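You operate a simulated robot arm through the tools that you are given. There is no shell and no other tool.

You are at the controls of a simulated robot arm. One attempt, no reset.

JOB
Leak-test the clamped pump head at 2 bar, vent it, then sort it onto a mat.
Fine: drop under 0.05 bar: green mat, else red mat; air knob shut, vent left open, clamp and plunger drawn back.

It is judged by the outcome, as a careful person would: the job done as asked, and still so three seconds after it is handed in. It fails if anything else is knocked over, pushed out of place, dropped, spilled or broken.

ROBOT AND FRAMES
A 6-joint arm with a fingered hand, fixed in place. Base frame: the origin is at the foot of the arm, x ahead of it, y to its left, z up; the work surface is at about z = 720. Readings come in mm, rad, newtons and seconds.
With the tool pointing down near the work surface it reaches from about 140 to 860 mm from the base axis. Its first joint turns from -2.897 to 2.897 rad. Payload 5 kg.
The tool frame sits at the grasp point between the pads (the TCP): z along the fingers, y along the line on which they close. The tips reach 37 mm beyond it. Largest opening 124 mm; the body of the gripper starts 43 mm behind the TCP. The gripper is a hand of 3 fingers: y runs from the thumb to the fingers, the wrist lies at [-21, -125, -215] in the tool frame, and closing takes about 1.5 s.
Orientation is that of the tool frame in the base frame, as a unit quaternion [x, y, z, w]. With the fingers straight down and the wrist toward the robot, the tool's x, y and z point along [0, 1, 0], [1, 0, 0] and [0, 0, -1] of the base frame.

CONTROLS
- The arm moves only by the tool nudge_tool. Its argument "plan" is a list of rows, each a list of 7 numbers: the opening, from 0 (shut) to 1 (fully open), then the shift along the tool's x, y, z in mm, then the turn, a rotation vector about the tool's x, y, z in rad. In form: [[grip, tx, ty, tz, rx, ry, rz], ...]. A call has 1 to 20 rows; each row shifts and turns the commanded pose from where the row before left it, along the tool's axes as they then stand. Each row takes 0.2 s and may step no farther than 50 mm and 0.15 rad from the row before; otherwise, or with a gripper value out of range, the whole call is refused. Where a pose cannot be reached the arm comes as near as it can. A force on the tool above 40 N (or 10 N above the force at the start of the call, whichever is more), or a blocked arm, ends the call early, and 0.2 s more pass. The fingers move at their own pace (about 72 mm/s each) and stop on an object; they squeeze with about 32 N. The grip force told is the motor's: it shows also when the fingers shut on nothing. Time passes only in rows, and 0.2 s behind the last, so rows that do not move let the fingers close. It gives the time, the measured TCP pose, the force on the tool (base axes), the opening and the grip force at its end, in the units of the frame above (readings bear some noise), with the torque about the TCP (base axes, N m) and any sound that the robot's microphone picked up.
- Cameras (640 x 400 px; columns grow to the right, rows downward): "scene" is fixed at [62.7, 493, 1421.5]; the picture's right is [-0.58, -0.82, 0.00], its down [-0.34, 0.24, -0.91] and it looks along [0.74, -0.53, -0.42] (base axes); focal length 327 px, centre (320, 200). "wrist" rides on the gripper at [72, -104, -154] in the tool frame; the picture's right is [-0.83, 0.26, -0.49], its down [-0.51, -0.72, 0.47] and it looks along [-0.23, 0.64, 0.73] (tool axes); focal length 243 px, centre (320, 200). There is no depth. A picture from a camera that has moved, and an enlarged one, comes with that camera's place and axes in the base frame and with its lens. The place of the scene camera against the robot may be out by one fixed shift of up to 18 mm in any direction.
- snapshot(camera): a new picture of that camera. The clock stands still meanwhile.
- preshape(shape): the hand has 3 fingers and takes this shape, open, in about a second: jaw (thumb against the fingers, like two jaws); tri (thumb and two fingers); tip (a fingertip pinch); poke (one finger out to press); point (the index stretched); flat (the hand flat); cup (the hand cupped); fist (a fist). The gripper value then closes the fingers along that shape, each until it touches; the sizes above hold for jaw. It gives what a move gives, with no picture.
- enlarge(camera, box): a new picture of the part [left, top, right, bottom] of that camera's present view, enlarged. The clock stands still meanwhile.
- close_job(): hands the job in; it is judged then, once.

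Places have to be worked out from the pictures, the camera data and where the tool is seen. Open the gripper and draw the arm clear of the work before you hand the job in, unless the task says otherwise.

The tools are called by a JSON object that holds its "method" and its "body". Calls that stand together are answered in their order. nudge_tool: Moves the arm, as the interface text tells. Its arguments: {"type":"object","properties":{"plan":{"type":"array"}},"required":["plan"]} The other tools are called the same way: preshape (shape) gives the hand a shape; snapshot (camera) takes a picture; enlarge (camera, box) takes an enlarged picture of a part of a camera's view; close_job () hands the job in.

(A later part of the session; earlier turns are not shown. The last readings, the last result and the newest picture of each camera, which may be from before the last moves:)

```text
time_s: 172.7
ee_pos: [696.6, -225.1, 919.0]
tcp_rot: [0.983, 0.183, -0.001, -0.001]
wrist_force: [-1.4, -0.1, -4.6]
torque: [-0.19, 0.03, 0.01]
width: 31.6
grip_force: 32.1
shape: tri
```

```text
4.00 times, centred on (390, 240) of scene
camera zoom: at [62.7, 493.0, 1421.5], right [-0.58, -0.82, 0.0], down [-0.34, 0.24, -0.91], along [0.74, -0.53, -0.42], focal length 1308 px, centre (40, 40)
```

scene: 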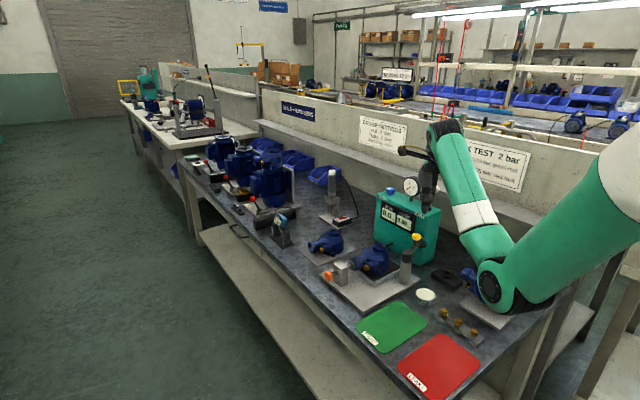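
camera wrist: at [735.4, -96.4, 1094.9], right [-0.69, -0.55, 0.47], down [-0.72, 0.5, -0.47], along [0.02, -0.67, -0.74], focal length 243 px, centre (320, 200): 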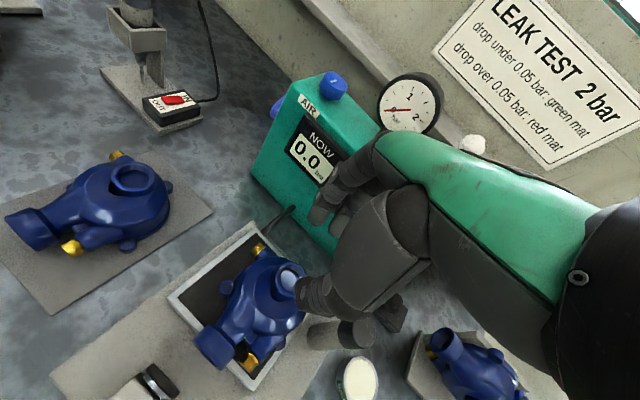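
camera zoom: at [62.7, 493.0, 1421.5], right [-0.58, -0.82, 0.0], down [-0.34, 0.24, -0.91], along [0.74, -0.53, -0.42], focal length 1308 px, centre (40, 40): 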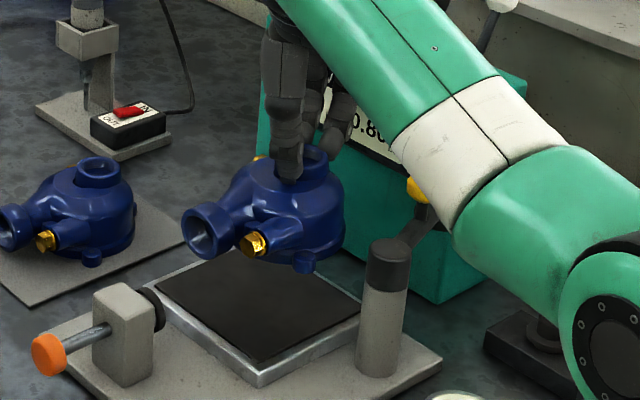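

Lifted cleanly. I'll raise a bit more, then travel toward −x/+y past the clamp post while slowly yawing back.

{"method": "nudge_tool", "body": {"plan": [[0, 0, 0, -5, 0, 0, 0], [0, 0, 0, -8, 0, 0, 0], [0, 0, 0, -8, 0, 0, 0], [0, 0, 0, -8, 0, 0, 0], [0, 0, 0, -8, 0, 0, 0], [0, 0, 0, -8, 0, 0, 0], [0, -2, -3, -5, 0, 0, 0], [0, -4, -5, -3, 0, 0, 0], [0, -6, -7, 0, 0, 0, 0], [0, -7, -8, 0, 0, 0, 0], [0, -7, -8, 0, 0, 0, 0], [0, -7, -8, 0, 0, 0, 0], [0, -7, -8, 0, 0, 0, 0], [0, -7, -8, 0, 0, 0, 0], [0, -5, -6, 0, 0, 0, 0], [0, -2, -3, 0, 0, 0, 0]]}}

{"method": "enlarge", "body": {"camera": "scene", "box": [320, 180, 460, 300]}}

```text
time_s: 176.1
ee_pos: [624.5, -185.3, 971.4]
tcp_rot: [0.983, 0.182, -0.001, 0.0]
wrist_force: [-0.1, -0.2, -6.5]
torque: [-0.16, 0.02, -0.02]
width: 31.5
grip_force: 31.7
shape: tri
```

```text
3.33 times, centred on (390, 240) of scene
camera zoom: at [62.7, 493.0, 1421.5], right [-0.58, -0.82, 0.0], down [-0.34, 0.24, -0.91], along [0.74, -0.53, -0.42], focal length 1090 px, centre (87, 67)
```

zoom: 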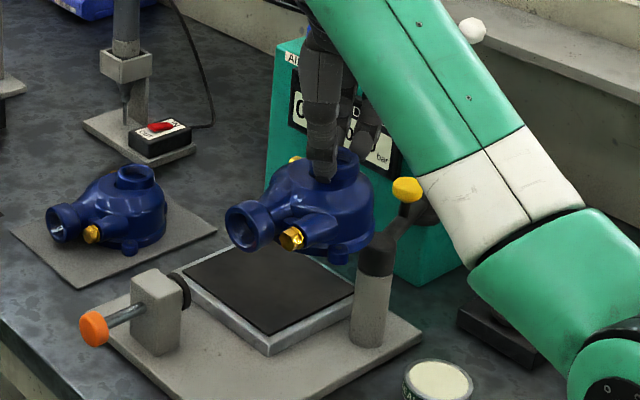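

Still firmly held. I'll yaw −0.32 slowly here, then continue at this height until past the post.

{"method": "nudge_tool", "body": {"plan": [[0, 0, 0, 0, 0, 0, -0.02], [0, 0, 0, 0, 0, 0, -0.04], [0, 0, 0, 0, 0, 0, -0.05], [0, 0, 0, 0, 0, 0, -0.05], [0, 0, 0, 0, 0, 0, -0.05], [0, 0, 0, 0, 0, 0, -0.05], [0, 0, 0, 0, 0, 0, -0.04], [0, 0, 0, 0, 0, 0, -0.02], [0, -2, -4, 0, 0, 0, 0], [0, -4, -8, 0, 0, 0, 0], [0, -5.1, -10.2, 0, 0, 0, 0], [0, -5.1, -10.2, 0, 0, 0, 0], [0, -5.1, -10.2, 0, 0, 0, 0], [0, -5.1, -10.2, 0, 0, 0, 0], [0, -5.1, -10.2, 0, 0, 0, 0], [0, -5.1, -10.2, 0, 0, 0, 0], [0, -5.1, -10.2, 0, 0, 0, 0], [0, -5.1, -10.2, 0, 0, 0, 0], [0, -4, -8, 0, 0, 0, 0], [0, -2, -4, 0, 0, 0, 0]]}}

{"method": "snapshot", "body": {"camera": "scene"}}

{"method": "enlarge", "body": {"camera": "scene", "box": [340, 180, 500, 400]}}

```text
time_s: 180.3
ee_pos: [514.7, -138.9, 972.7]
tcp_rot: [0.941, 0.337, -0.001, -0.001]
wrist_force: [-0.5, 0.6, -5.4]
torque: [-0.15, -0.03, 0.01]
width: 31.5
grip_force: 32.2
shape: tri
```

```text
taken
```

scene: 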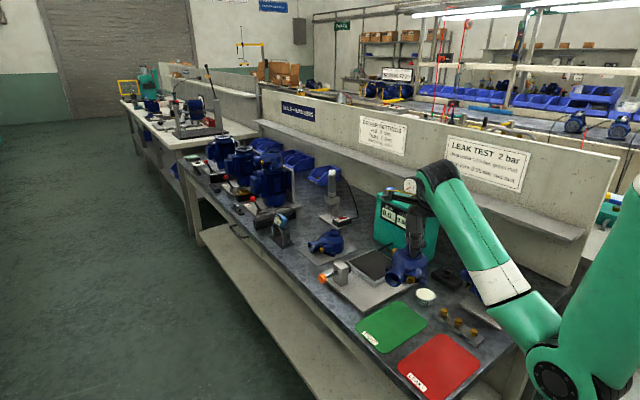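

```text
1.82 times, centred on (420, 290) of scene
camera zoom: at [62.7, 493.0, 1421.5], right [-0.58, -0.82, 0.0], down [-0.34, 0.24, -0.91], along [0.74, -0.53, -0.42], focal length 594 px, centre (138, 36)
```

zoom: 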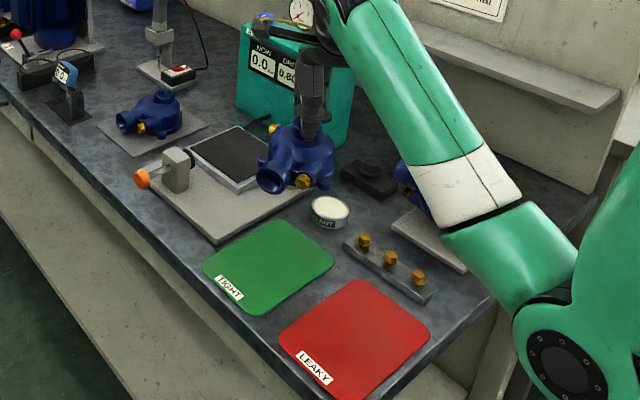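

The mats read TIGHT (green) and LEAKY (red). Holding well. Now I'll descend obliquely toward the red mat, stopping at about (430,-113,900).

{"method": "nudge_tool", "body": {"plan": [[0, -2, -3, 3, 0, 0, 0], [0, -4, -6, 6, 0, 0, 0], [0, -4.45, -6.7, 6.6, 0, 0, 0], [0, -4.45, -6.7, 6.6, 0, 0, 0], [0, -4.45, -6.7, 6.6, 0, 0, 0], [0, -4.45, -6.7, 6.6, 0, 0, 0], [0, -4.45, -6.7, 6.6, 0, 0, 0], [0, -4.45, -6.7, 6.6, 0, 0, 0], [0, -4.45, -6.7, 6.6, 0, 0, 0], [0, -4.45, -6.7, 6.6, 0, 0, 0], [0, -4, -6, 6, 0, 0, 0], [0, -2, -3.5, 3, 0, 0, 0]]}}

{"method": "snapshot", "body": {"camera": "scene"}}

```text
time_s: 182.9
ee_pos: [432.4, -112.3, 901.0]
tcp_rot: [0.942, 0.337, -0.001, -0.001]
wrist_force: [0.5, 0.0, -5.6]
torque: [-0.17, -0.03, -0.03]
width: 31.7
grip_force: 31.8
shape: tri
```

```text
taken
```

scene: 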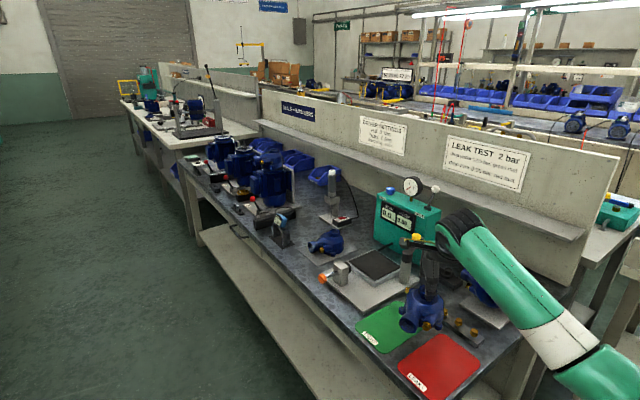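

On track. Continue to above the red mat's center, (356,-88,846).

{"method": "nudge_tool", "body": {"plan": [[0, -2.4, -3.7, 3, 0, 0, 0], [0, -4.85, -7.47, 6.1, 0, 0, 0], [0, -4.85, -7.47, 6.1, 0, 0, 0], [0, -4.85, -7.47, 6.1, 0, 0, 0], [0, -4.85, -7.47, 6.1, 0, 0, 0], [0, -4.85, -7.47, 6.1, 0, 0, 0], [0, -4.85, -7.47, 6.1, 0, 0, 0], [0, -4.85, -7.47, 6.1, 0, 0, 0], [0, -4.85, -7.47, 6.1, 0, 0, 0], [0, -2.4, -3.7, 3, 0, 0, 0]]}}

{"method": "enlarge", "body": {"camera": "scene", "box": [340, 240, 520, 400]}}

{"method": "snapshot", "body": {"camera": "wrist"}}

```text
time_s: 184.6
ee_pos: [464.2, -101.5, 915.2]
tcp_rot: [0.939, 0.334, 0.071, 0.03]
wrist_force: [-0.6, 0.7, -7.3]
torque: [-0.14, 0.05, -0.02]
width: 31.8
grip_force: 31.8
shape: tri
stopped in row 8: the arm was blocked; the commanded pose is now the measured one
```

```text
2.50 times, centred on (430, 320) of scene
camera zoom: at [62.7, 493.0, 1421.5], right [-0.58, -0.82, 0.0], down [-0.34, 0.24, -0.91], along [0.74, -0.53, -0.42], focal length 817 px, centre (45, -100)
```

zoom: 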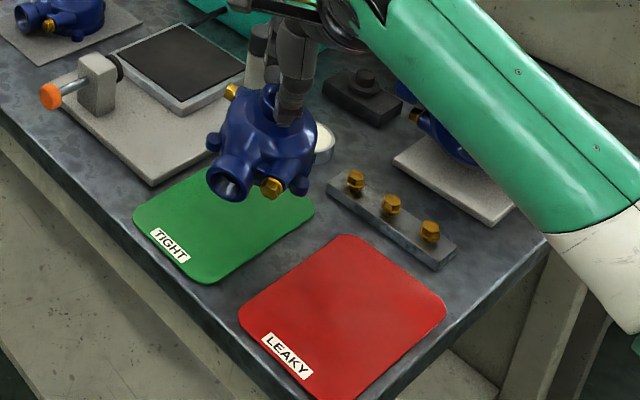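

```text
taken
camera wrist: at [431.2, 26.3, 1064.9], right [-0.55, -0.72, 0.42], down [-0.77, 0.23, -0.6], along [0.33, -0.65, -0.68], focal length 243 px, centre (320, 200)
```

wrist: 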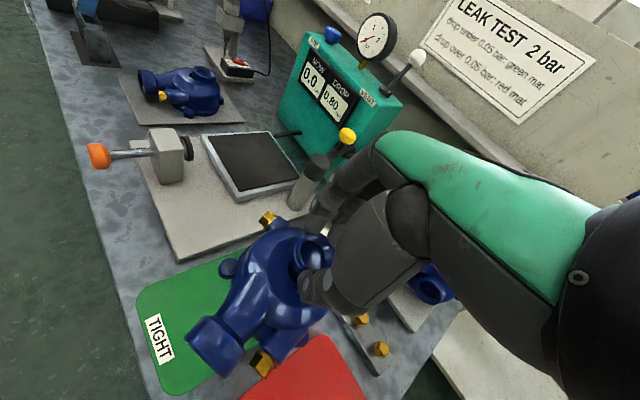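

The arm was blocked and swung back with a slight tilt, but the head is still held. I'll look at the whole arm to see what blocked it.

{"method": "snapshot", "body": {"camera": "scene"}}

{"method": "enlarge", "body": {"camera": "scene", "box": [400, 180, 640, 400]}}

```text
taken
```

scene: 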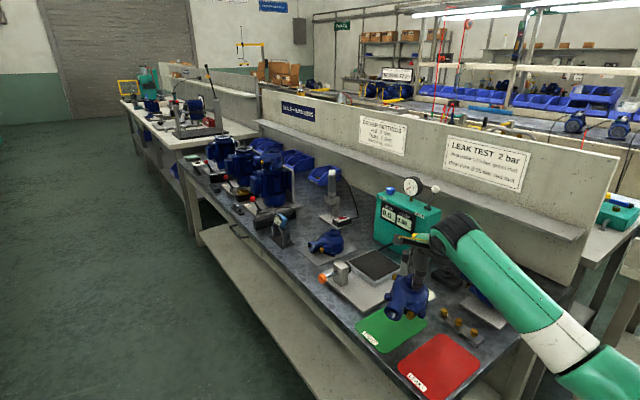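

```text
1.82 times, centred on (520, 290) of scene
camera zoom: at [62.7, 493.0, 1421.5], right [-0.58, -0.82, 0.0], down [-0.34, 0.24, -0.91], along [0.74, -0.53, -0.42], focal length 594 px, centre (-44, 36)
```

zoom: 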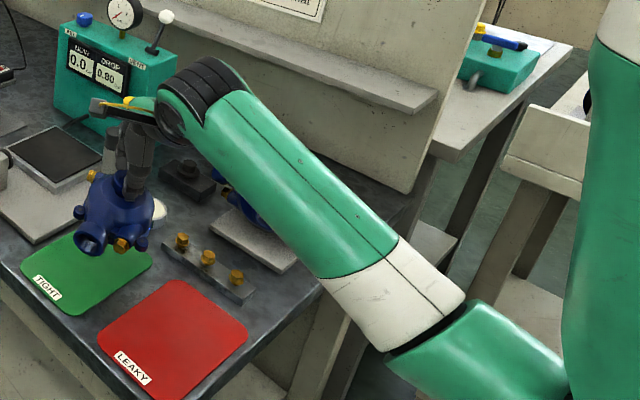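

The forearm folding limit was reached (shoulder–wrist distance ~443 mm); I need to come in lower and with more yaw. The head is still held, tilted by ~0.15 rad. I'll first level the hand and yaw to 1.1 here.

{"method": "nudge_tool", "body": {"plan": [[0, 0, 0, 0, 0.02, -0.022, 0], [0, 0, 0, 0, 0.03, -0.033, 0], [0, 0, 0, 0, 0.03, -0.033, 0], [0, 0, 0, 0, 0.024, -0.026, 0], [0, 0, 0, 0, 0, 0, 0.03], [0, 0, 0, 0, 0, 0, 0.05], [0, 0, 0, 0, 0, 0, 0.05], [0, 0, 0, 0, 0, 0, 0.05], [0, 0, 0, 0, 0, 0, 0.03]]}}

{"method": "enlarge", "body": {"camera": "scene", "box": [340, 240, 520, 400]}}

```text
time_s: 186.6
ee_pos: [455.4, -100.8, 912.1]
tcp_rot: [0.972, 0.235, -0.005, -0.002]
wrist_force: [-0.3, -0.2, -6.2]
torque: [-0.13, -0.02, 0.0]
width: 31.7
grip_force: 31.9
shape: tri
```

```text
2.50 times, centred on (430, 320) of scene
camera zoom: at [62.7, 493.0, 1421.5], right [-0.58, -0.82, 0.0], down [-0.34, 0.24, -0.91], along [0.74, -0.53, -0.42], focal length 817 px, centre (45, -100)
```

zoom: 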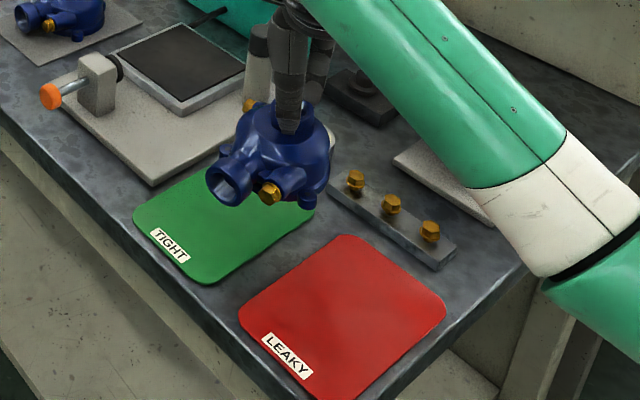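

Level again and held. Now descend to z≈850 here (clear of everything below).

{"method": "nudge_tool", "body": {"plan": [[0, 0, 0, 4, 0, 0, 0], [0, 0, 0, 7, 0, 0, 0], [0, 0, 0, 8, 0, 0, 0], [0, 0, 0, 8, 0, 0, 0], [0, 0, 0, 8, 0, 0, 0], [0, 0, 0, 8, 0, 0, 0], [0, 0, 0, 8, 0, 0, 0], [0, 0, 0, 6, 0, 0, 0], [0, 0, 0, 4, 0, 0, 0]]}}

{"method": "enlarge", "body": {"camera": "scene", "box": [340, 240, 520, 400]}}

```text
time_s: 188.6
ee_pos: [454.0, -101.8, 851.0]
tcp_rot: [0.972, 0.234, -0.004, -0.001]
wrist_force: [0.6, -0.2, -5.2]
torque: [-0.14, 0.0, 0.01]
width: 31.7
grip_force: 32.0
shape: tri
```

```text
2.50 times, centred on (430, 320) of scene
camera zoom: at [62.7, 493.0, 1421.5], right [-0.58, -0.82, 0.0], down [-0.34, 0.24, -0.91], along [0.74, -0.53, -0.42], focal length 817 px, centre (45, -100)
```

zoom: 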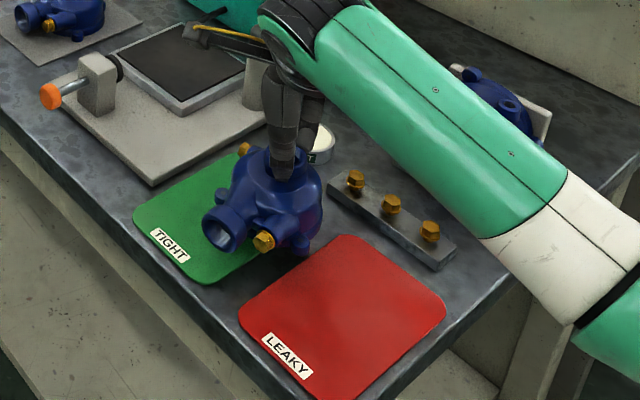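

Clear. Now move in toward the red mat at low height, half way first.

{"method": "nudge_tool", "body": {"plan": [[0, -3, -2, 0.5, 0, 0, 0], [0, -5.5, -3.7, 0.8, 0, 0, 0], [0, -6.35, -4.3, 1, 0, 0, 0], [0, -6.35, -4.3, 1, 0, 0, 0], [0, -6.35, -4.3, 1, 0, 0, 0], [0, -6.35, -4.3, 1, 0, 0, 0], [0, -5.5, -3.7, 0.8, 0, 0, 0], [0, -3, -2, 0.5, 0, 0, 0]]}}

{"method": "enlarge", "body": {"camera": "scene", "box": [340, 240, 520, 400]}}

```text
time_s: 190.3
ee_pos: [426.6, -93.5, 852.0]
tcp_rot: [0.972, 0.233, 0.008, 0.002]
wrist_force: [0.3, 0.4, -6.0]
torque: [-0.12, 0.02, 0.0]
width: 31.9
grip_force: 31.7
shape: tri
```

```text
2.50 times, centred on (430, 320) of scene
camera zoom: at [62.7, 493.0, 1421.5], right [-0.58, -0.82, 0.0], down [-0.34, 0.24, -0.91], along [0.74, -0.53, -0.42], focal length 817 px, centre (45, -100)
```

zoom: 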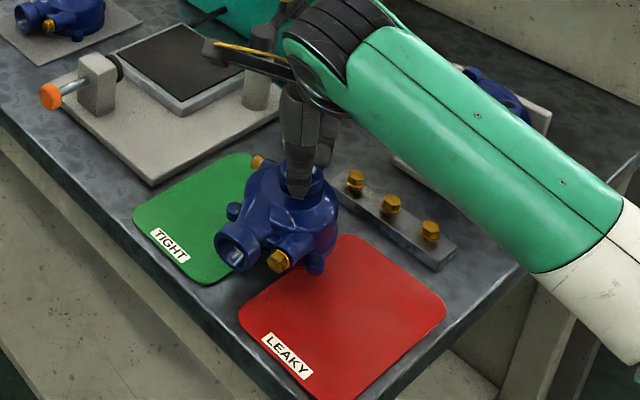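

The arm lags its command by ~23 mm here. Let me pause to see whether it settles.

{"method": "nudge_tool", "body": {"plan": [[0, 0, 0, 0, 0, 0, 0], [0, 0, 0, 0, 0, 0, 0]]}}

{"method": "snapshot", "body": {"camera": "scene"}}

{"method": "snapshot", "body": {"camera": "wrist"}}

```text
time_s: 190.9
ee_pos: [427.4, -94.8, 850.7]
tcp_rot: [0.972, 0.234, 0.006, 0.003]
wrist_force: [-0.3, 0.3, -4.9]
torque: [-0.12, 0.0, -0.03]
width: 31.6
grip_force: 31.7
shape: tri
```

```text
taken
```

scene: 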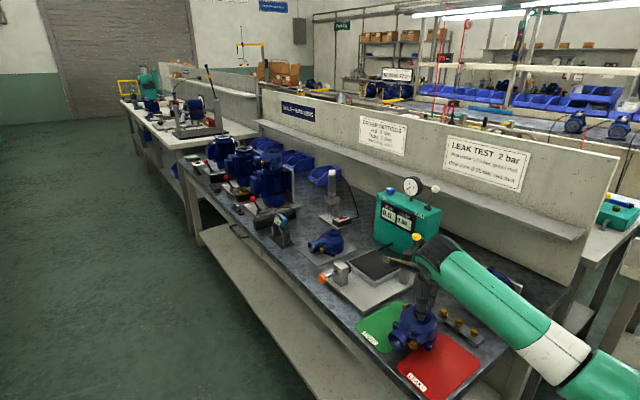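

```text
taken
camera wrist: at [441.2, 31.8, 1004.8], right [-0.63, -0.61, 0.48], down [-0.77, 0.41, -0.48], along [0.1, -0.68, -0.73], focal length 243 px, centre (320, 200)
```

wrist: 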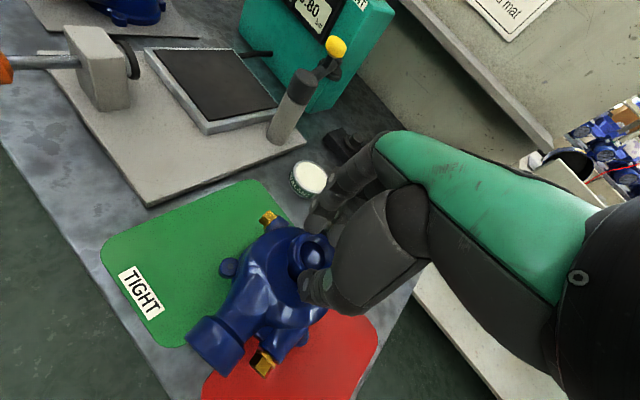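

It stays at (427,-95,851). I'll test a small further inward move.

{"method": "nudge_tool", "body": {"plan": [[0, -3, -2, 1, 0, 0, 0], [0, -4, -3, 1, 0, 0, 0]]}}

```text
time_s: 191.8
ee_pos: [434.9, -92.4, 863.0]
tcp_rot: [0.972, 0.234, 0.025, 0.005]
wrist_force: [-0.3, -0.3, -6.8]
torque: [-0.18, 0.02, 0.0]
width: 31.1
grip_force: 32.3
shape: tri
stopped in row 2: the arm was blocked; the commanded pose is now the measured one
```

The upper arm can't fold further back, so at this posture the wrist must stay ≥354 mm from the base axis. Leaning the hand sideways about the grip axis moves the wrist outward while the head hangs in the grip. First I'll level, yaw to 1.2, and lean gradually while watching reach and grip.

{"method": "nudge_tool", "body": {"plan": [[0, 0, 0, 0, 0.012, -0.05, 0.03], [0, 0, 0, 0, 0.01, 0, 0.04], [0, 0, 0, 0, 0, 0, 0.04], [0, 0, 0, 0, 0, -0.03, 0], [0, 0, 0, 0, 0, -0.03, 0], [0, 0, 0, 0, 0, -0.03, 0]]}}

{"method": "enlarge", "body": {"camera": "scene", "box": [340, 240, 520, 400]}}

```text
time_s: 193.2
ee_pos: [423.7, -92.5, 858.7]
tcp_rot: [0.982, 0.179, -0.052, 0.007]
wrist_force: [-1.0, -0.8, -6.2]
torque: [-0.13, -0.07, 0.01]
width: 31.6
grip_force: 31.5
shape: tri
```

```text
2.50 times, centred on (430, 320) of scene
camera zoom: at [62.7, 493.0, 1421.5], right [-0.58, -0.82, 0.0], down [-0.34, 0.24, -0.91], along [0.74, -0.53, -0.42], focal length 817 px, centre (45, -100)
```

zoom: 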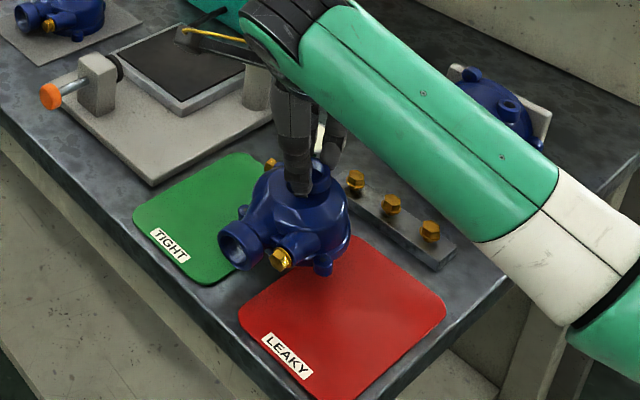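

Leaning works (−0.105 so far, grip steady). Continue leaning to −0.3.

{"method": "nudge_tool", "body": {"plan": [[0, 0, 0, 0, 0, -0.03, 0], [0, 0, 0, 0, 0, -0.035, 0], [0, 0, 0, 0, 0, -0.035, 0], [0, 0, 0, 0, 0, -0.035, 0], [0, 0, 0, 0, 0, -0.035, 0], [0, 0, 0, 0, 0, -0.025, 0]]}}

{"method": "enlarge", "body": {"camera": "scene", "box": [340, 240, 520, 400]}}

{"method": "snapshot", "body": {"camera": "wrist"}}

```text
time_s: 194.6
ee_pos: [423.0, -92.5, 858.8]
tcp_rot: [0.973, 0.179, -0.147, 0.024]
wrist_force: [-0.3, 0.3, -4.9]
torque: [-0.07, -0.09, 0.01]
width: 31.7
grip_force: 32.2
shape: tri
```

```text
2.50 times, centred on (430, 320) of scene
camera zoom: at [62.7, 493.0, 1421.5], right [-0.58, -0.82, 0.0], down [-0.34, 0.24, -0.91], along [0.74, -0.53, -0.42], focal length 817 px, centre (45, -100)
```

zoom: 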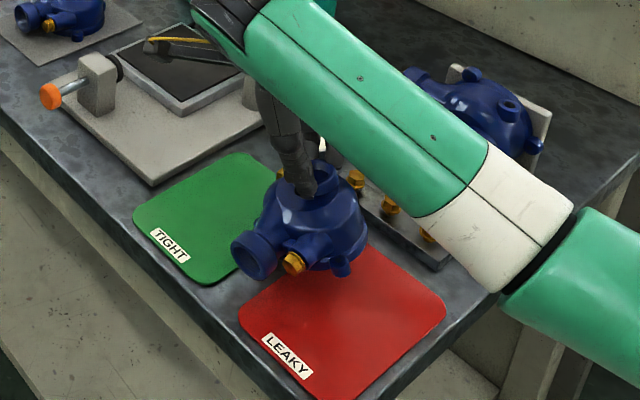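

```text
taken
camera wrist: at [492.6, 44.3, 984.9], right [-0.51, -0.48, 0.71], down [-0.84, 0.46, -0.3], along [-0.18, -0.75, -0.63], focal length 243 px, centre (320, 200)
```

wrist: 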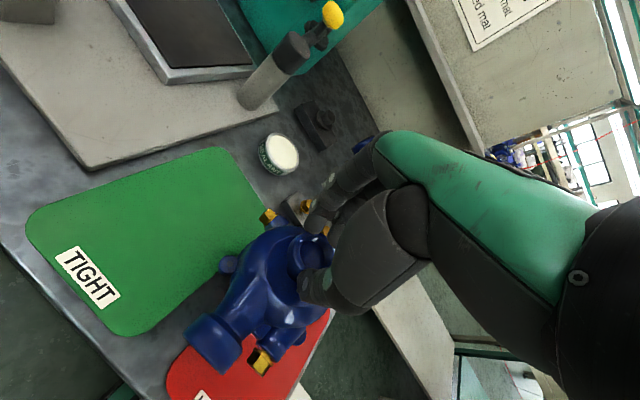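

Lean is −0.3 and the head is secure. Now move toward the mat center with this lean, in small rows.

{"method": "nudge_tool", "body": {"plan": [[0, -3, -1.6, 1.5, 0, 0, 0], [0, -5, -2.7, 2.5, 0, 0, 0], [0, -6.1, -3.3, 3.1, 0, 0, 0], [0, -6.1, -3.3, 3.1, 0, 0, 0], [0, -5, -2.7, 2.5, 0, 0, 0]]}}

{"method": "enlarge", "body": {"camera": "scene", "box": [340, 240, 520, 400]}}

```text
time_s: 195.8
ee_pos: [393.1, -88.6, 855.4]
tcp_rot: [0.973, 0.179, -0.147, 0.025]
wrist_force: [-0.6, -0.1, -5.6]
torque: [-0.07, -0.09, 0.01]
width: 31.4
grip_force: 32.2
shape: tri
```

```text
2.50 times, centred on (430, 320) of scene
camera zoom: at [62.7, 493.0, 1421.5], right [-0.58, -0.82, 0.0], down [-0.34, 0.24, -0.91], along [0.74, -0.53, -0.42], focal length 817 px, centre (45, -100)
```

zoom: 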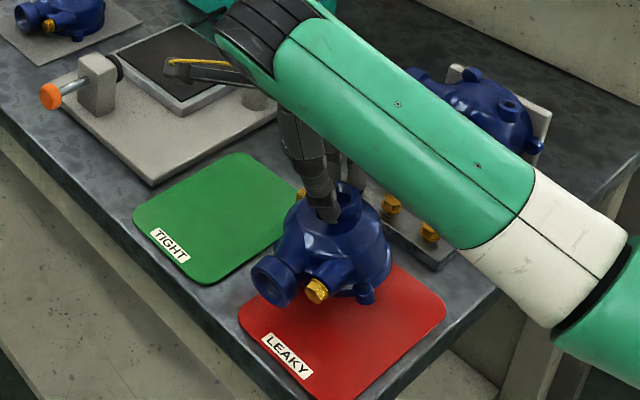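

No blocking. Continue the remaining 30 mm.

{"method": "nudge_tool", "body": {"plan": [[0, -3, -1.5, 1.6, 0, 0, 0], [0, -5.5, -2.7, 2.8, 0, 0, 0], [0, -5.5, -2.7, 2.8, 0, 0, 0], [0, -5.5, -2.7, 2.8, 0, 0, 0], [0, -3.5, -1.7, 1.8, 0, 0, 0], [0, -1.8, -0.9, 1.1, 0, 0, 0]]}}

{"method": "enlarge", "body": {"camera": "scene", "box": [340, 240, 520, 400]}}

{"method": "snapshot", "body": {"camera": "wrist"}}

```text
time_s: 197.2
ee_pos: [362.9, -88.2, 848.8]
tcp_rot: [0.973, 0.178, -0.147, 0.025]
wrist_force: [-0.1, -1.0, -5.8]
torque: [-0.1, -0.12, -0.02]
width: 31.2
grip_force: 32.2
shape: tri
```

```text
2.50 times, centred on (430, 320) of scene
camera zoom: at [62.7, 493.0, 1421.5], right [-0.58, -0.82, 0.0], down [-0.34, 0.24, -0.91], along [0.74, -0.53, -0.42], focal length 817 px, centre (45, -100)
```

zoom: 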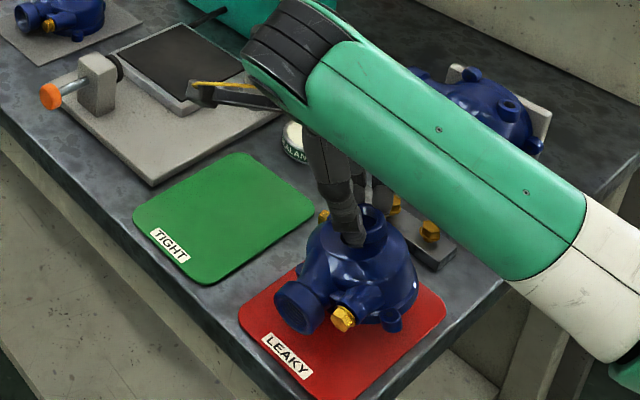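

```text
taken
camera wrist: at [432.4, 48.3, 975.1], right [-0.51, -0.48, 0.71], down [-0.84, 0.46, -0.3], along [-0.18, -0.75, -0.63], focal length 243 px, centre (320, 200)
```

wrist: 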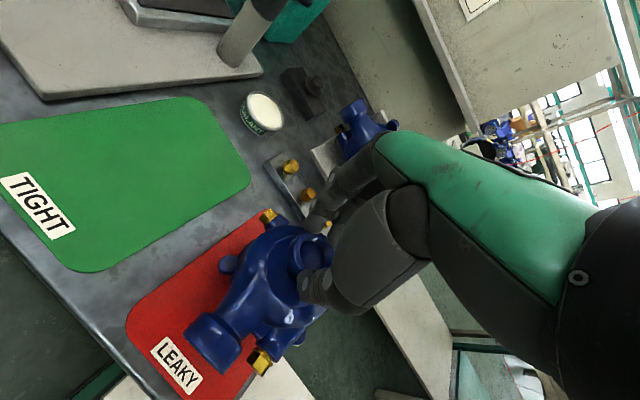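

The head is above the red mat. I'll lower straight down in small steps, reading the force for first contact.

{"method": "nudge_tool", "body": {"plan": [[0, 1.48, 0, 4.78, 0, 0, 0], [0, 0.9, 0, 2.9, 0, 0, 0]]}}

{"method": "nudge_tool", "body": {"plan": [[0, 0.75, 0, 2.4, 0, 0, 0], [0, 0, 0, 0, 0, 0, 0]]}}

{"method": "nudge_tool", "body": {"plan": [[0, 0.75, 0, 2.4, 0, 0, 0], [0, 0, 0, 0, 0, 0, 0]]}}

{"method": "enlarge", "body": {"camera": "scene", "box": [370, 260, 490, 380]}}

```text
time_s: 197.8
ee_pos: [363.9, -89.5, 841.4]
tcp_rot: [0.973, 0.178, -0.147, 0.025]
wrist_force: [0.0, 0.1, -5.5]
torque: [-0.08, -0.07, -0.02]
width: 31.2
grip_force: 32.4
shape: tri
```

```text
time_s: 198.3
ee_pos: [363.8, -87.0, 838.5]
tcp_rot: [0.973, 0.178, -0.146, 0.025]
wrist_force: [-0.1, 0.2, -5.1]
torque: [-0.09, -0.09, -0.01]
width: 31.3
grip_force: 32.3
shape: tri
```

```text
time_s: 198.9
ee_pos: [364.1, -88.4, 834.7]
tcp_rot: [0.973, 0.178, -0.146, 0.025]
wrist_force: [-0.8, -1.7, -1.5]
torque: [-0.1, -0.14, -0.03]
width: 31.3
grip_force: 32.1
shape: tri
```

```text
3.33 times, centred on (430, 320) of scene
camera zoom: at [62.7, 493.0, 1421.5], right [-0.58, -0.82, 0.0], down [-0.34, 0.24, -0.91], along [0.74, -0.53, -0.42], focal length 1090 px, centre (-47, -200)
```

zoom: 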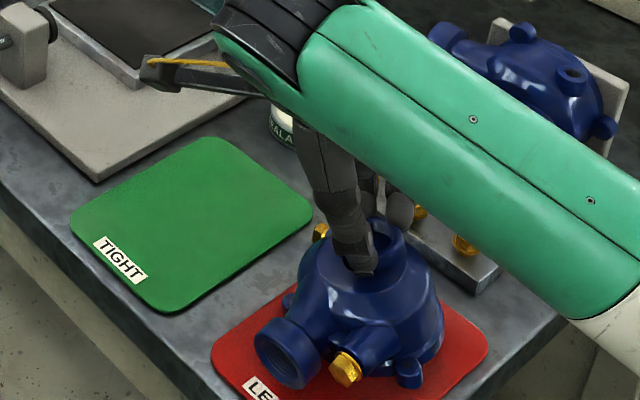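

First contact at z≈835 as expected. Continue lowering gently so the base settles flat.

{"method": "nudge_tool", "body": {"plan": [[0, 0.6, 0, 1.9, 0, 0, 0], [0, 0, 0, 0, 0, 0, 0]]}}

{"method": "nudge_tool", "body": {"plan": [[0, 0.6, 0, 1.9, 0, 0, 0], [0, 0, 0, 0, 0, 0, 0]]}}

{"method": "nudge_tool", "body": {"plan": [[0, 0.6, 0, 1.9, 0, 0, 0], [0, 0, 0, 0, 0, 0, 0]]}}

{"method": "enlarge", "body": {"camera": "scene", "box": [370, 280, 490, 400]}}

```text
time_s: 199.6
ee_pos: [363.5, -88.1, 835.3]
tcp_rot: [0.973, 0.178, -0.147, 0.025]
wrist_force: [-1.7, -2.3, 3.1]
torque: [-0.07, -0.17, -0.01]
width: 31.0
grip_force: 32.0
shape: tri
```

```text
time_s: 200.2
ee_pos: [362.2, -88.9, 833.5]
tcp_rot: [0.973, 0.177, -0.147, 0.025]
wrist_force: [-2.2, -4.2, 4.4]
torque: [-0.09, -0.22, -0.01]
width: 31.0
grip_force: 31.3
shape: tri
```

```text
time_s: 200.8
ee_pos: [361.3, -89.1, 830.0]
tcp_rot: [0.973, 0.178, -0.146, 0.025]
wrist_force: [-2.4, -3.5, 5.2]
torque: [-0.09, -0.24, -0.03]
width: 30.7
grip_force: 32.1
shape: tri
```

```text
3.33 times, centred on (430, 340) of scene
camera zoom: at [62.7, 493.0, 1421.5], right [-0.58, -0.82, 0.0], down [-0.34, 0.24, -0.91], along [0.74, -0.53, -0.42], focal length 1090 px, centre (-47, -267)
```

zoom: 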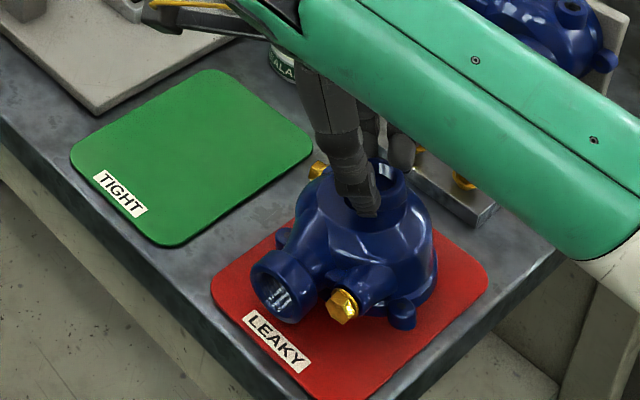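

Forces stay small (5 N); it is pivoting flat. Two more small steps.

{"method": "nudge_tool", "body": {"plan": [[0, 0.6, 0, 1.9, 0, 0, 0], [0, 0, 0, 0, 0, 0, 0]]}}

{"method": "nudge_tool", "body": {"plan": [[0, 0.6, 0, 1.9, 0, 0, 0], [0, 0, 0, 0, 0, 0, 0]]}}

{"method": "enlarge", "body": {"camera": "scene", "box": [370, 280, 490, 400]}}

{"method": "enlarge", "body": {"camera": "wrist", "box": [100, 180, 360, 400]}}

```text
time_s: 201.3
ee_pos: [361.7, -88.9, 829.2]
tcp_rot: [0.973, 0.178, -0.146, 0.025]
wrist_force: [-1.6, -2.1, 3.0]
torque: [-0.04, -0.17, 0.01]
width: 30.6
grip_force: 32.2
shape: tri
```

```text
time_s: 201.9
ee_pos: [362.7, -89.2, 826.5]
tcp_rot: [0.973, 0.179, -0.146, 0.025]
wrist_force: [-1.0, -1.0, -1.1]
torque: [-0.03, -0.16, -0.03]
width: 31.0
grip_force: 32.1
shape: tri
```

```text
3.33 times, centred on (430, 340) of scene
camera zoom: at [62.7, 493.0, 1421.5], right [-0.58, -0.82, 0.0], down [-0.34, 0.24, -0.91], along [0.74, -0.53, -0.42], focal length 1090 px, centre (-47, -267)
```

zoom: 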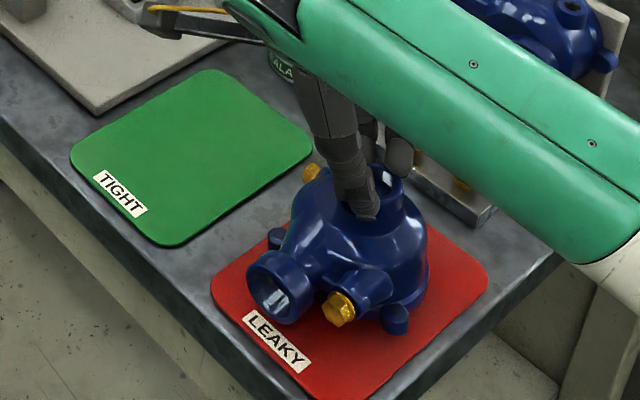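

```text
1.82 times, centred on (230, 290) of wrist
camera zoom: at [431.4, 48.3, 952.6], right [-0.51, -0.48, 0.71], down [-0.84, 0.46, -0.3], along [-0.18, -0.75, -0.63], focal length 441 px, centre (484, 36)
```

zoom: 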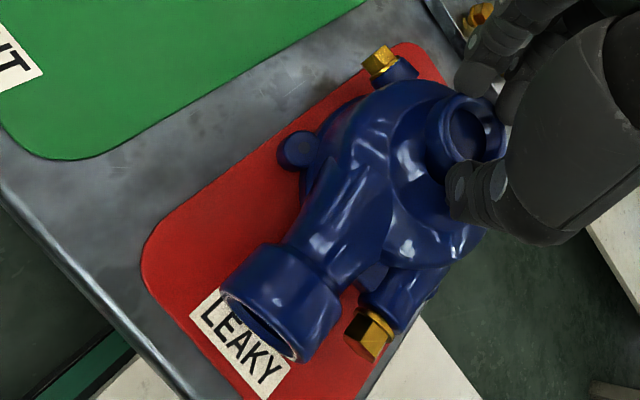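

Let me look closely at how the base sits now.

{"method": "enlarge", "body": {"camera": "scene", "box": [395, 305, 475, 365]}}

{"method": "enlarge", "body": {"camera": "wrist", "box": [180, 200, 330, 380]}}

```text
6.67 times, centred on (435, 335) of scene
camera zoom: at [62.7, 493.0, 1421.5], right [-0.58, -0.82, 0.0], down [-0.34, 0.24, -0.91], along [0.74, -0.53, -0.42], focal length 2180 px, centre (-447, -700)
```

zoom: 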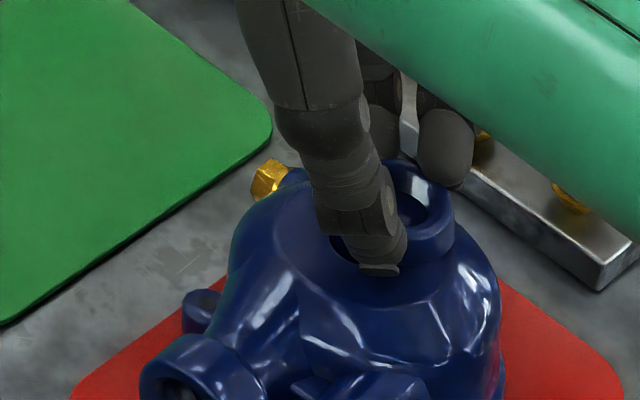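

```text
2.22 times, centred on (255, 290) of wrist
camera zoom: at [431.4, 48.3, 952.6], right [-0.51, -0.48, 0.71], down [-0.84, 0.46, -0.3], along [-0.18, -0.75, -0.63], focal length 539 px, centre (464, 0)
```

zoom: 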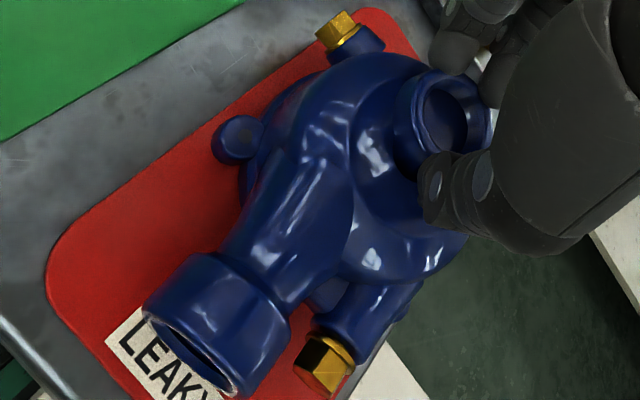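

It looks nearly flat on the mat (height matches flat seating). I'll lower the last 2 mm, then open the fingers gently.

{"method": "nudge_tool", "body": {"plan": [[0, 0.5, 0, 1.6, 0, 0, 0], [0, 0, 0, 0, 0, 0, 0]]}}

{"method": "enlarge", "body": {"camera": "scene", "box": [370, 280, 490, 400]}}

```text
time_s: 202.6
ee_pos: [363.1, -87.8, 826.4]
tcp_rot: [0.973, 0.178, -0.146, 0.025]
wrist_force: [-1.8, -1.4, -0.5]
torque: [-0.07, -0.12, 0.02]
width: 31.1
grip_force: 31.5
shape: tri
```

```text
3.33 times, centred on (430, 340) of scene
camera zoom: at [62.7, 493.0, 1421.5], right [-0.58, -0.82, 0.0], down [-0.34, 0.24, -0.91], along [0.74, -0.53, -0.42], focal length 1090 px, centre (-47, -267)
```

zoom: 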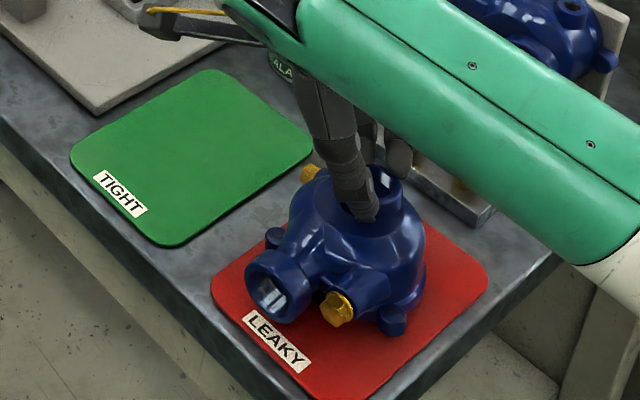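

The −x side still looks slightly raised (~6°). I'll ease outward a few mm while lowering a bit more to flatten it.

{"method": "nudge_tool", "body": {"plan": [[0, 2.4, 0.7, 1.4, 0, 0, 0], [0, 2.4, 0.7, 1.4, 0, 0, 0], [0, 0, 0, 0, 0, 0, 0]]}}

{"method": "enlarge", "body": {"camera": "scene", "box": [370, 280, 490, 400]}}

```text
time_s: 203.3
ee_pos: [366.4, -88.1, 822.1]
tcp_rot: [0.973, 0.178, -0.146, 0.026]
wrist_force: [-8.7, -5.0, 29.4]
torque: [-0.68, -0.21, -0.14]
width: 31.4
grip_force: 31.9
shape: tri
```

```text
3.33 times, centred on (430, 340) of scene
camera zoom: at [62.7, 493.0, 1421.5], right [-0.58, -0.82, 0.0], down [-0.34, 0.24, -0.91], along [0.74, -0.53, -0.42], focal length 1090 px, centre (-47, -267)
```

zoom: 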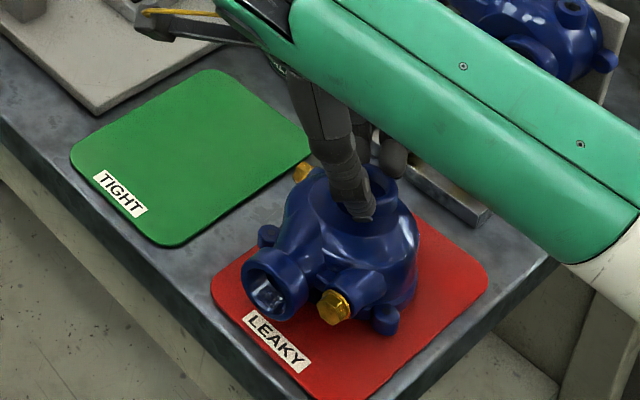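

29 N upward: the base is flat on the mat. I'll ease up 1.5 mm, then open the fingers slowly.

{"method": "nudge_tool", "body": {"plan": [[0, -0.45, 0, -1.4, 0, 0, 0], [0.15, 0, 0, 0, 0, 0, 0], [0.3, 0, 0, 0, 0, 0, 0], [0.38, 0, 0, 0, 0, 0, 0], [0.38, 0, 0, 0, 0, 0, 0], [0.38, 0, 0, 0, 0, 0, 0]]}}

{"method": "enlarge", "body": {"camera": "scene", "box": [370, 280, 490, 400]}}

{"method": "enlarge", "body": {"camera": "wrist", "box": [100, 180, 360, 400]}}

```text
time_s: 204.8
ee_pos: [367.2, -87.9, 820.8]
tcp_rot: [0.973, 0.178, -0.147, 0.024]
wrist_force: [-0.2, 0.1, -0.1]
torque: [0.0, 0.0, -0.02]
width: 47.1
grip_force: 0.0
shape: tri
```

```text
3.33 times, centred on (430, 340) of scene
camera zoom: at [62.7, 493.0, 1421.5], right [-0.58, -0.82, 0.0], down [-0.34, 0.24, -0.91], along [0.74, -0.53, -0.42], focal length 1090 px, centre (-47, -267)
```

zoom: 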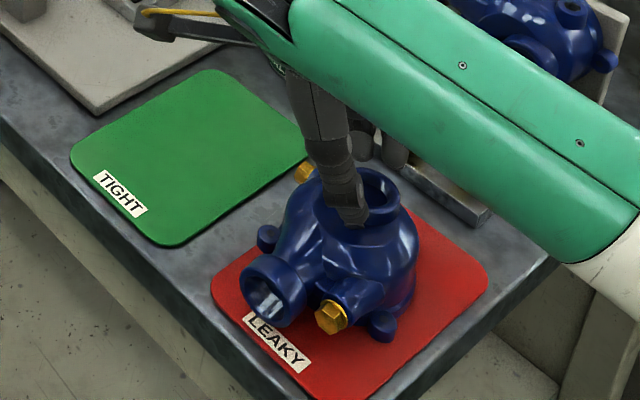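

```text
1.82 times, centred on (230, 290) of wrist
camera zoom: at [435.9, 48.8, 947.5], right [-0.51, -0.48, 0.71], down [-0.84, 0.46, -0.3], along [-0.18, -0.75, -0.63], focal length 441 px, centre (484, 36)
```

zoom: 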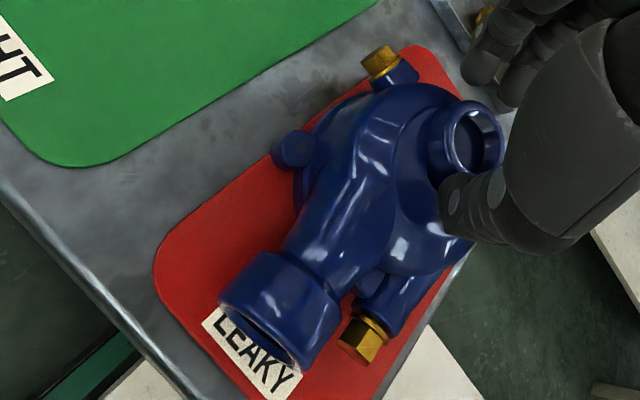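

The head stands flat and centered on the red LEAKY mat; the hand is free of load. I'll withdraw straight back along the tool axis.

{"method": "nudge_tool", "body": {"plan": [[0.4, 0, 0, -8, 0, 0, 0], [0.42, 0, 0, -12, 0, 0, 0], [0.42, 0, 0, -20, 0, 0, 0], [0.42, 0, 0, -25, 0, 0, 0]]}}

{"method": "enlarge", "body": {"camera": "scene", "box": [370, 280, 490, 400]}}

```text
time_s: 205.8
ee_pos: [384.8, -80.9, 881.3]
tcp_rot: [0.973, 0.178, -0.147, 0.025]
wrist_force: [0.1, 0.4, -0.1]
torque: [0.04, 0.01, -0.01]
width: 51.7
grip_force: 0.1
shape: tri
```

```text
3.33 times, centred on (430, 340) of scene
camera zoom: at [62.7, 493.0, 1421.5], right [-0.58, -0.82, 0.0], down [-0.34, 0.24, -0.91], along [0.74, -0.53, -0.42], focal length 1090 px, centre (-47, -267)
```

zoom: 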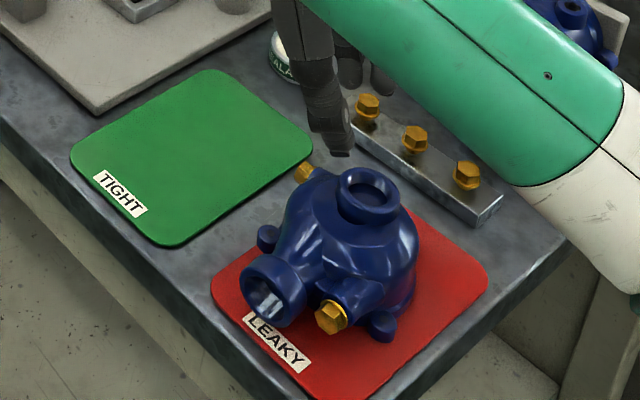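

The head stands upright near the center of the red mat. Now I'll draw the arm up and outward and level the hand.

{"method": "nudge_tool", "body": {"plan": [[0.42, 6, 5.3, -28, 0, 0, 0], [0.42, 6, 5.3, -28, 0, 0, 0], [0.42, 6, 5.3, -28, 0, 0, 0], [0.42, 6, 5.3, -28, 0, 0, 0], [0.42, 6, 5.3, -28, 0, 0, 0], [0.42, 6, 5.3, -28, 0, 0, 0], [0.6, 0, 0, 0, 0, 0.1, 0], [0.8, 0, 0, 0, 0, 0.1, 0], [1, 0, 0, 0, 0, 0.1, 0], [1, 0, 0, -40, 0, 0, -0.1], [1, 0, 0, -40, 0, 0, -0.1]]}}

{"method": "snapshot", "body": {"camera": "scene"}}

{"method": "enlarge", "body": {"camera": "scene", "box": [310, 170, 470, 290]}}

{"method": "enlarge", "body": {"camera": "scene", "box": [340, 280, 500, 400]}}

```text
time_s: 208.2
ee_pos: [486.5, -139.5, 1044.7]
tcp_rot: [0.961, 0.278, 0.001, -0.002]
wrist_force: [-1.3, 0.4, -0.3]
torque: [-0.01, -0.05, 0.01]
width: 123.6
grip_force: 0.0
shape: tri
out of reach, approached as far as the arm can: row 2, 3, 4, 5, 6
```

```text
taken
```

scene: 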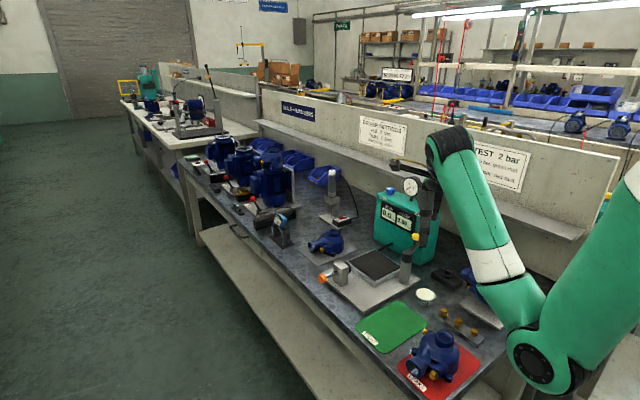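

```text
3.33 times, centred on (390, 230) of scene
camera zoom: at [62.7, 493.0, 1421.5], right [-0.58, -0.82, 0.0], down [-0.34, 0.24, -0.91], along [0.74, -0.53, -0.42], focal length 1090 px, centre (87, 100)
```

zoom: 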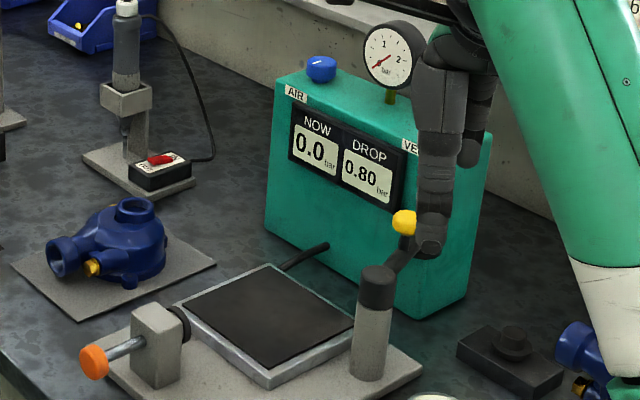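

```text
3.33 times, centred on (420, 340) of scene
camera zoom: at [62.7, 493.0, 1421.5], right [-0.58, -0.82, 0.0], down [-0.34, 0.24, -0.91], along [0.74, -0.53, -0.42], focal length 1090 px, centre (-13, -267)
```

zoom: 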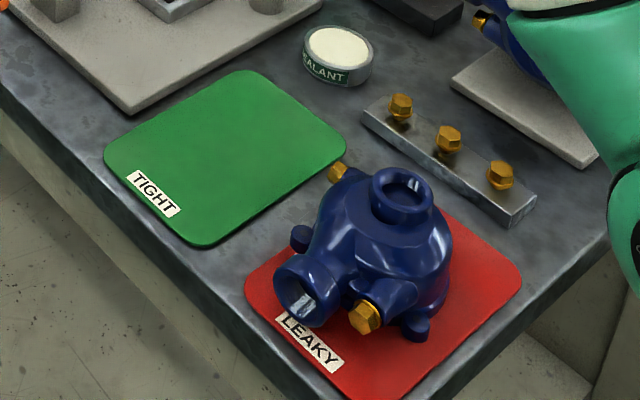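

The head is right on the red mat. I'll raise the arm further clear and check the lever, knob, clamp and plunger one last time.

{"method": "nudge_tool", "body": {"plan": [[1, 0, 0, -40, 0, 0, -0.1], [1, 0, 0, -40, 0, 0, -0.1], [1, 10, 20, -30, 0, 0, -0.1], [1, 10, 20, -30, 0, 0, -0.1], [1, 0, 20, -20, 0, 0, 0]]}}

{"method": "snapshot", "body": {"camera": "scene"}}

{"method": "enlarge", "body": {"camera": "scene", "box": [310, 160, 470, 290]}}

{"method": "snapshot", "body": {"camera": "wrist"}}

```text
time_s: 209.3
ee_pos: [564.2, -184.9, 1130.0]
tcp_rot: [0.886, 0.463, 0.002, 0.0]
wrist_force: [0.7, 0.1, -1.0]
torque: [0.0, -0.01, 0.0]
width: 123.6
grip_force: 0.1
shape: tri
out of reach, approached as far as the arm can: row 1, 2, 3, 4, 5
```

```text
taken
```

scene: 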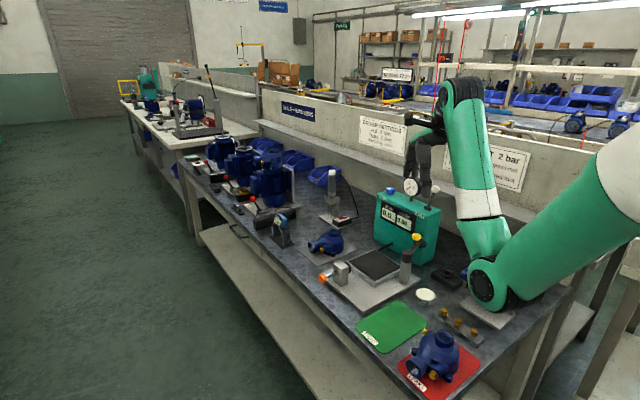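

```text
3.08 times, centred on (390, 225) of scene
camera zoom: at [62.7, 493.0, 1421.5], right [-0.58, -0.82, 0.0], down [-0.34, 0.24, -0.91], along [0.74, -0.53, -0.42], focal length 1006 px, centre (105, 123)
```

zoom: 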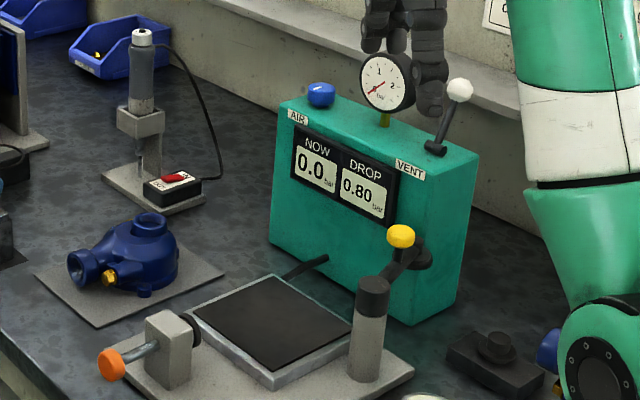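

```text
taken
camera wrist: at [519.4, -67.6, 1283.5], right [-0.26, -0.83, 0.49], down [-0.88, 0.0, -0.48], along [0.4, -0.55, -0.73], focal length 243 px, centre (320, 200)
```

wrist: 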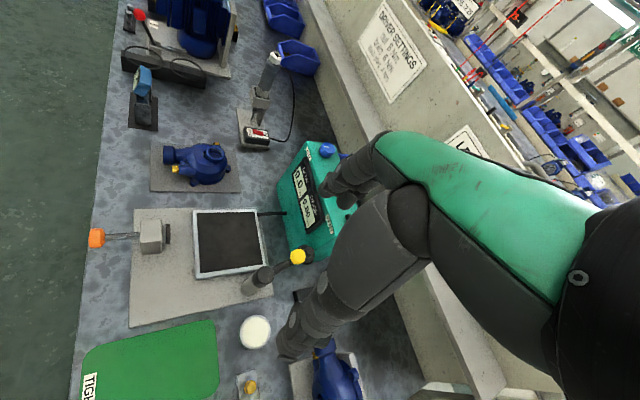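

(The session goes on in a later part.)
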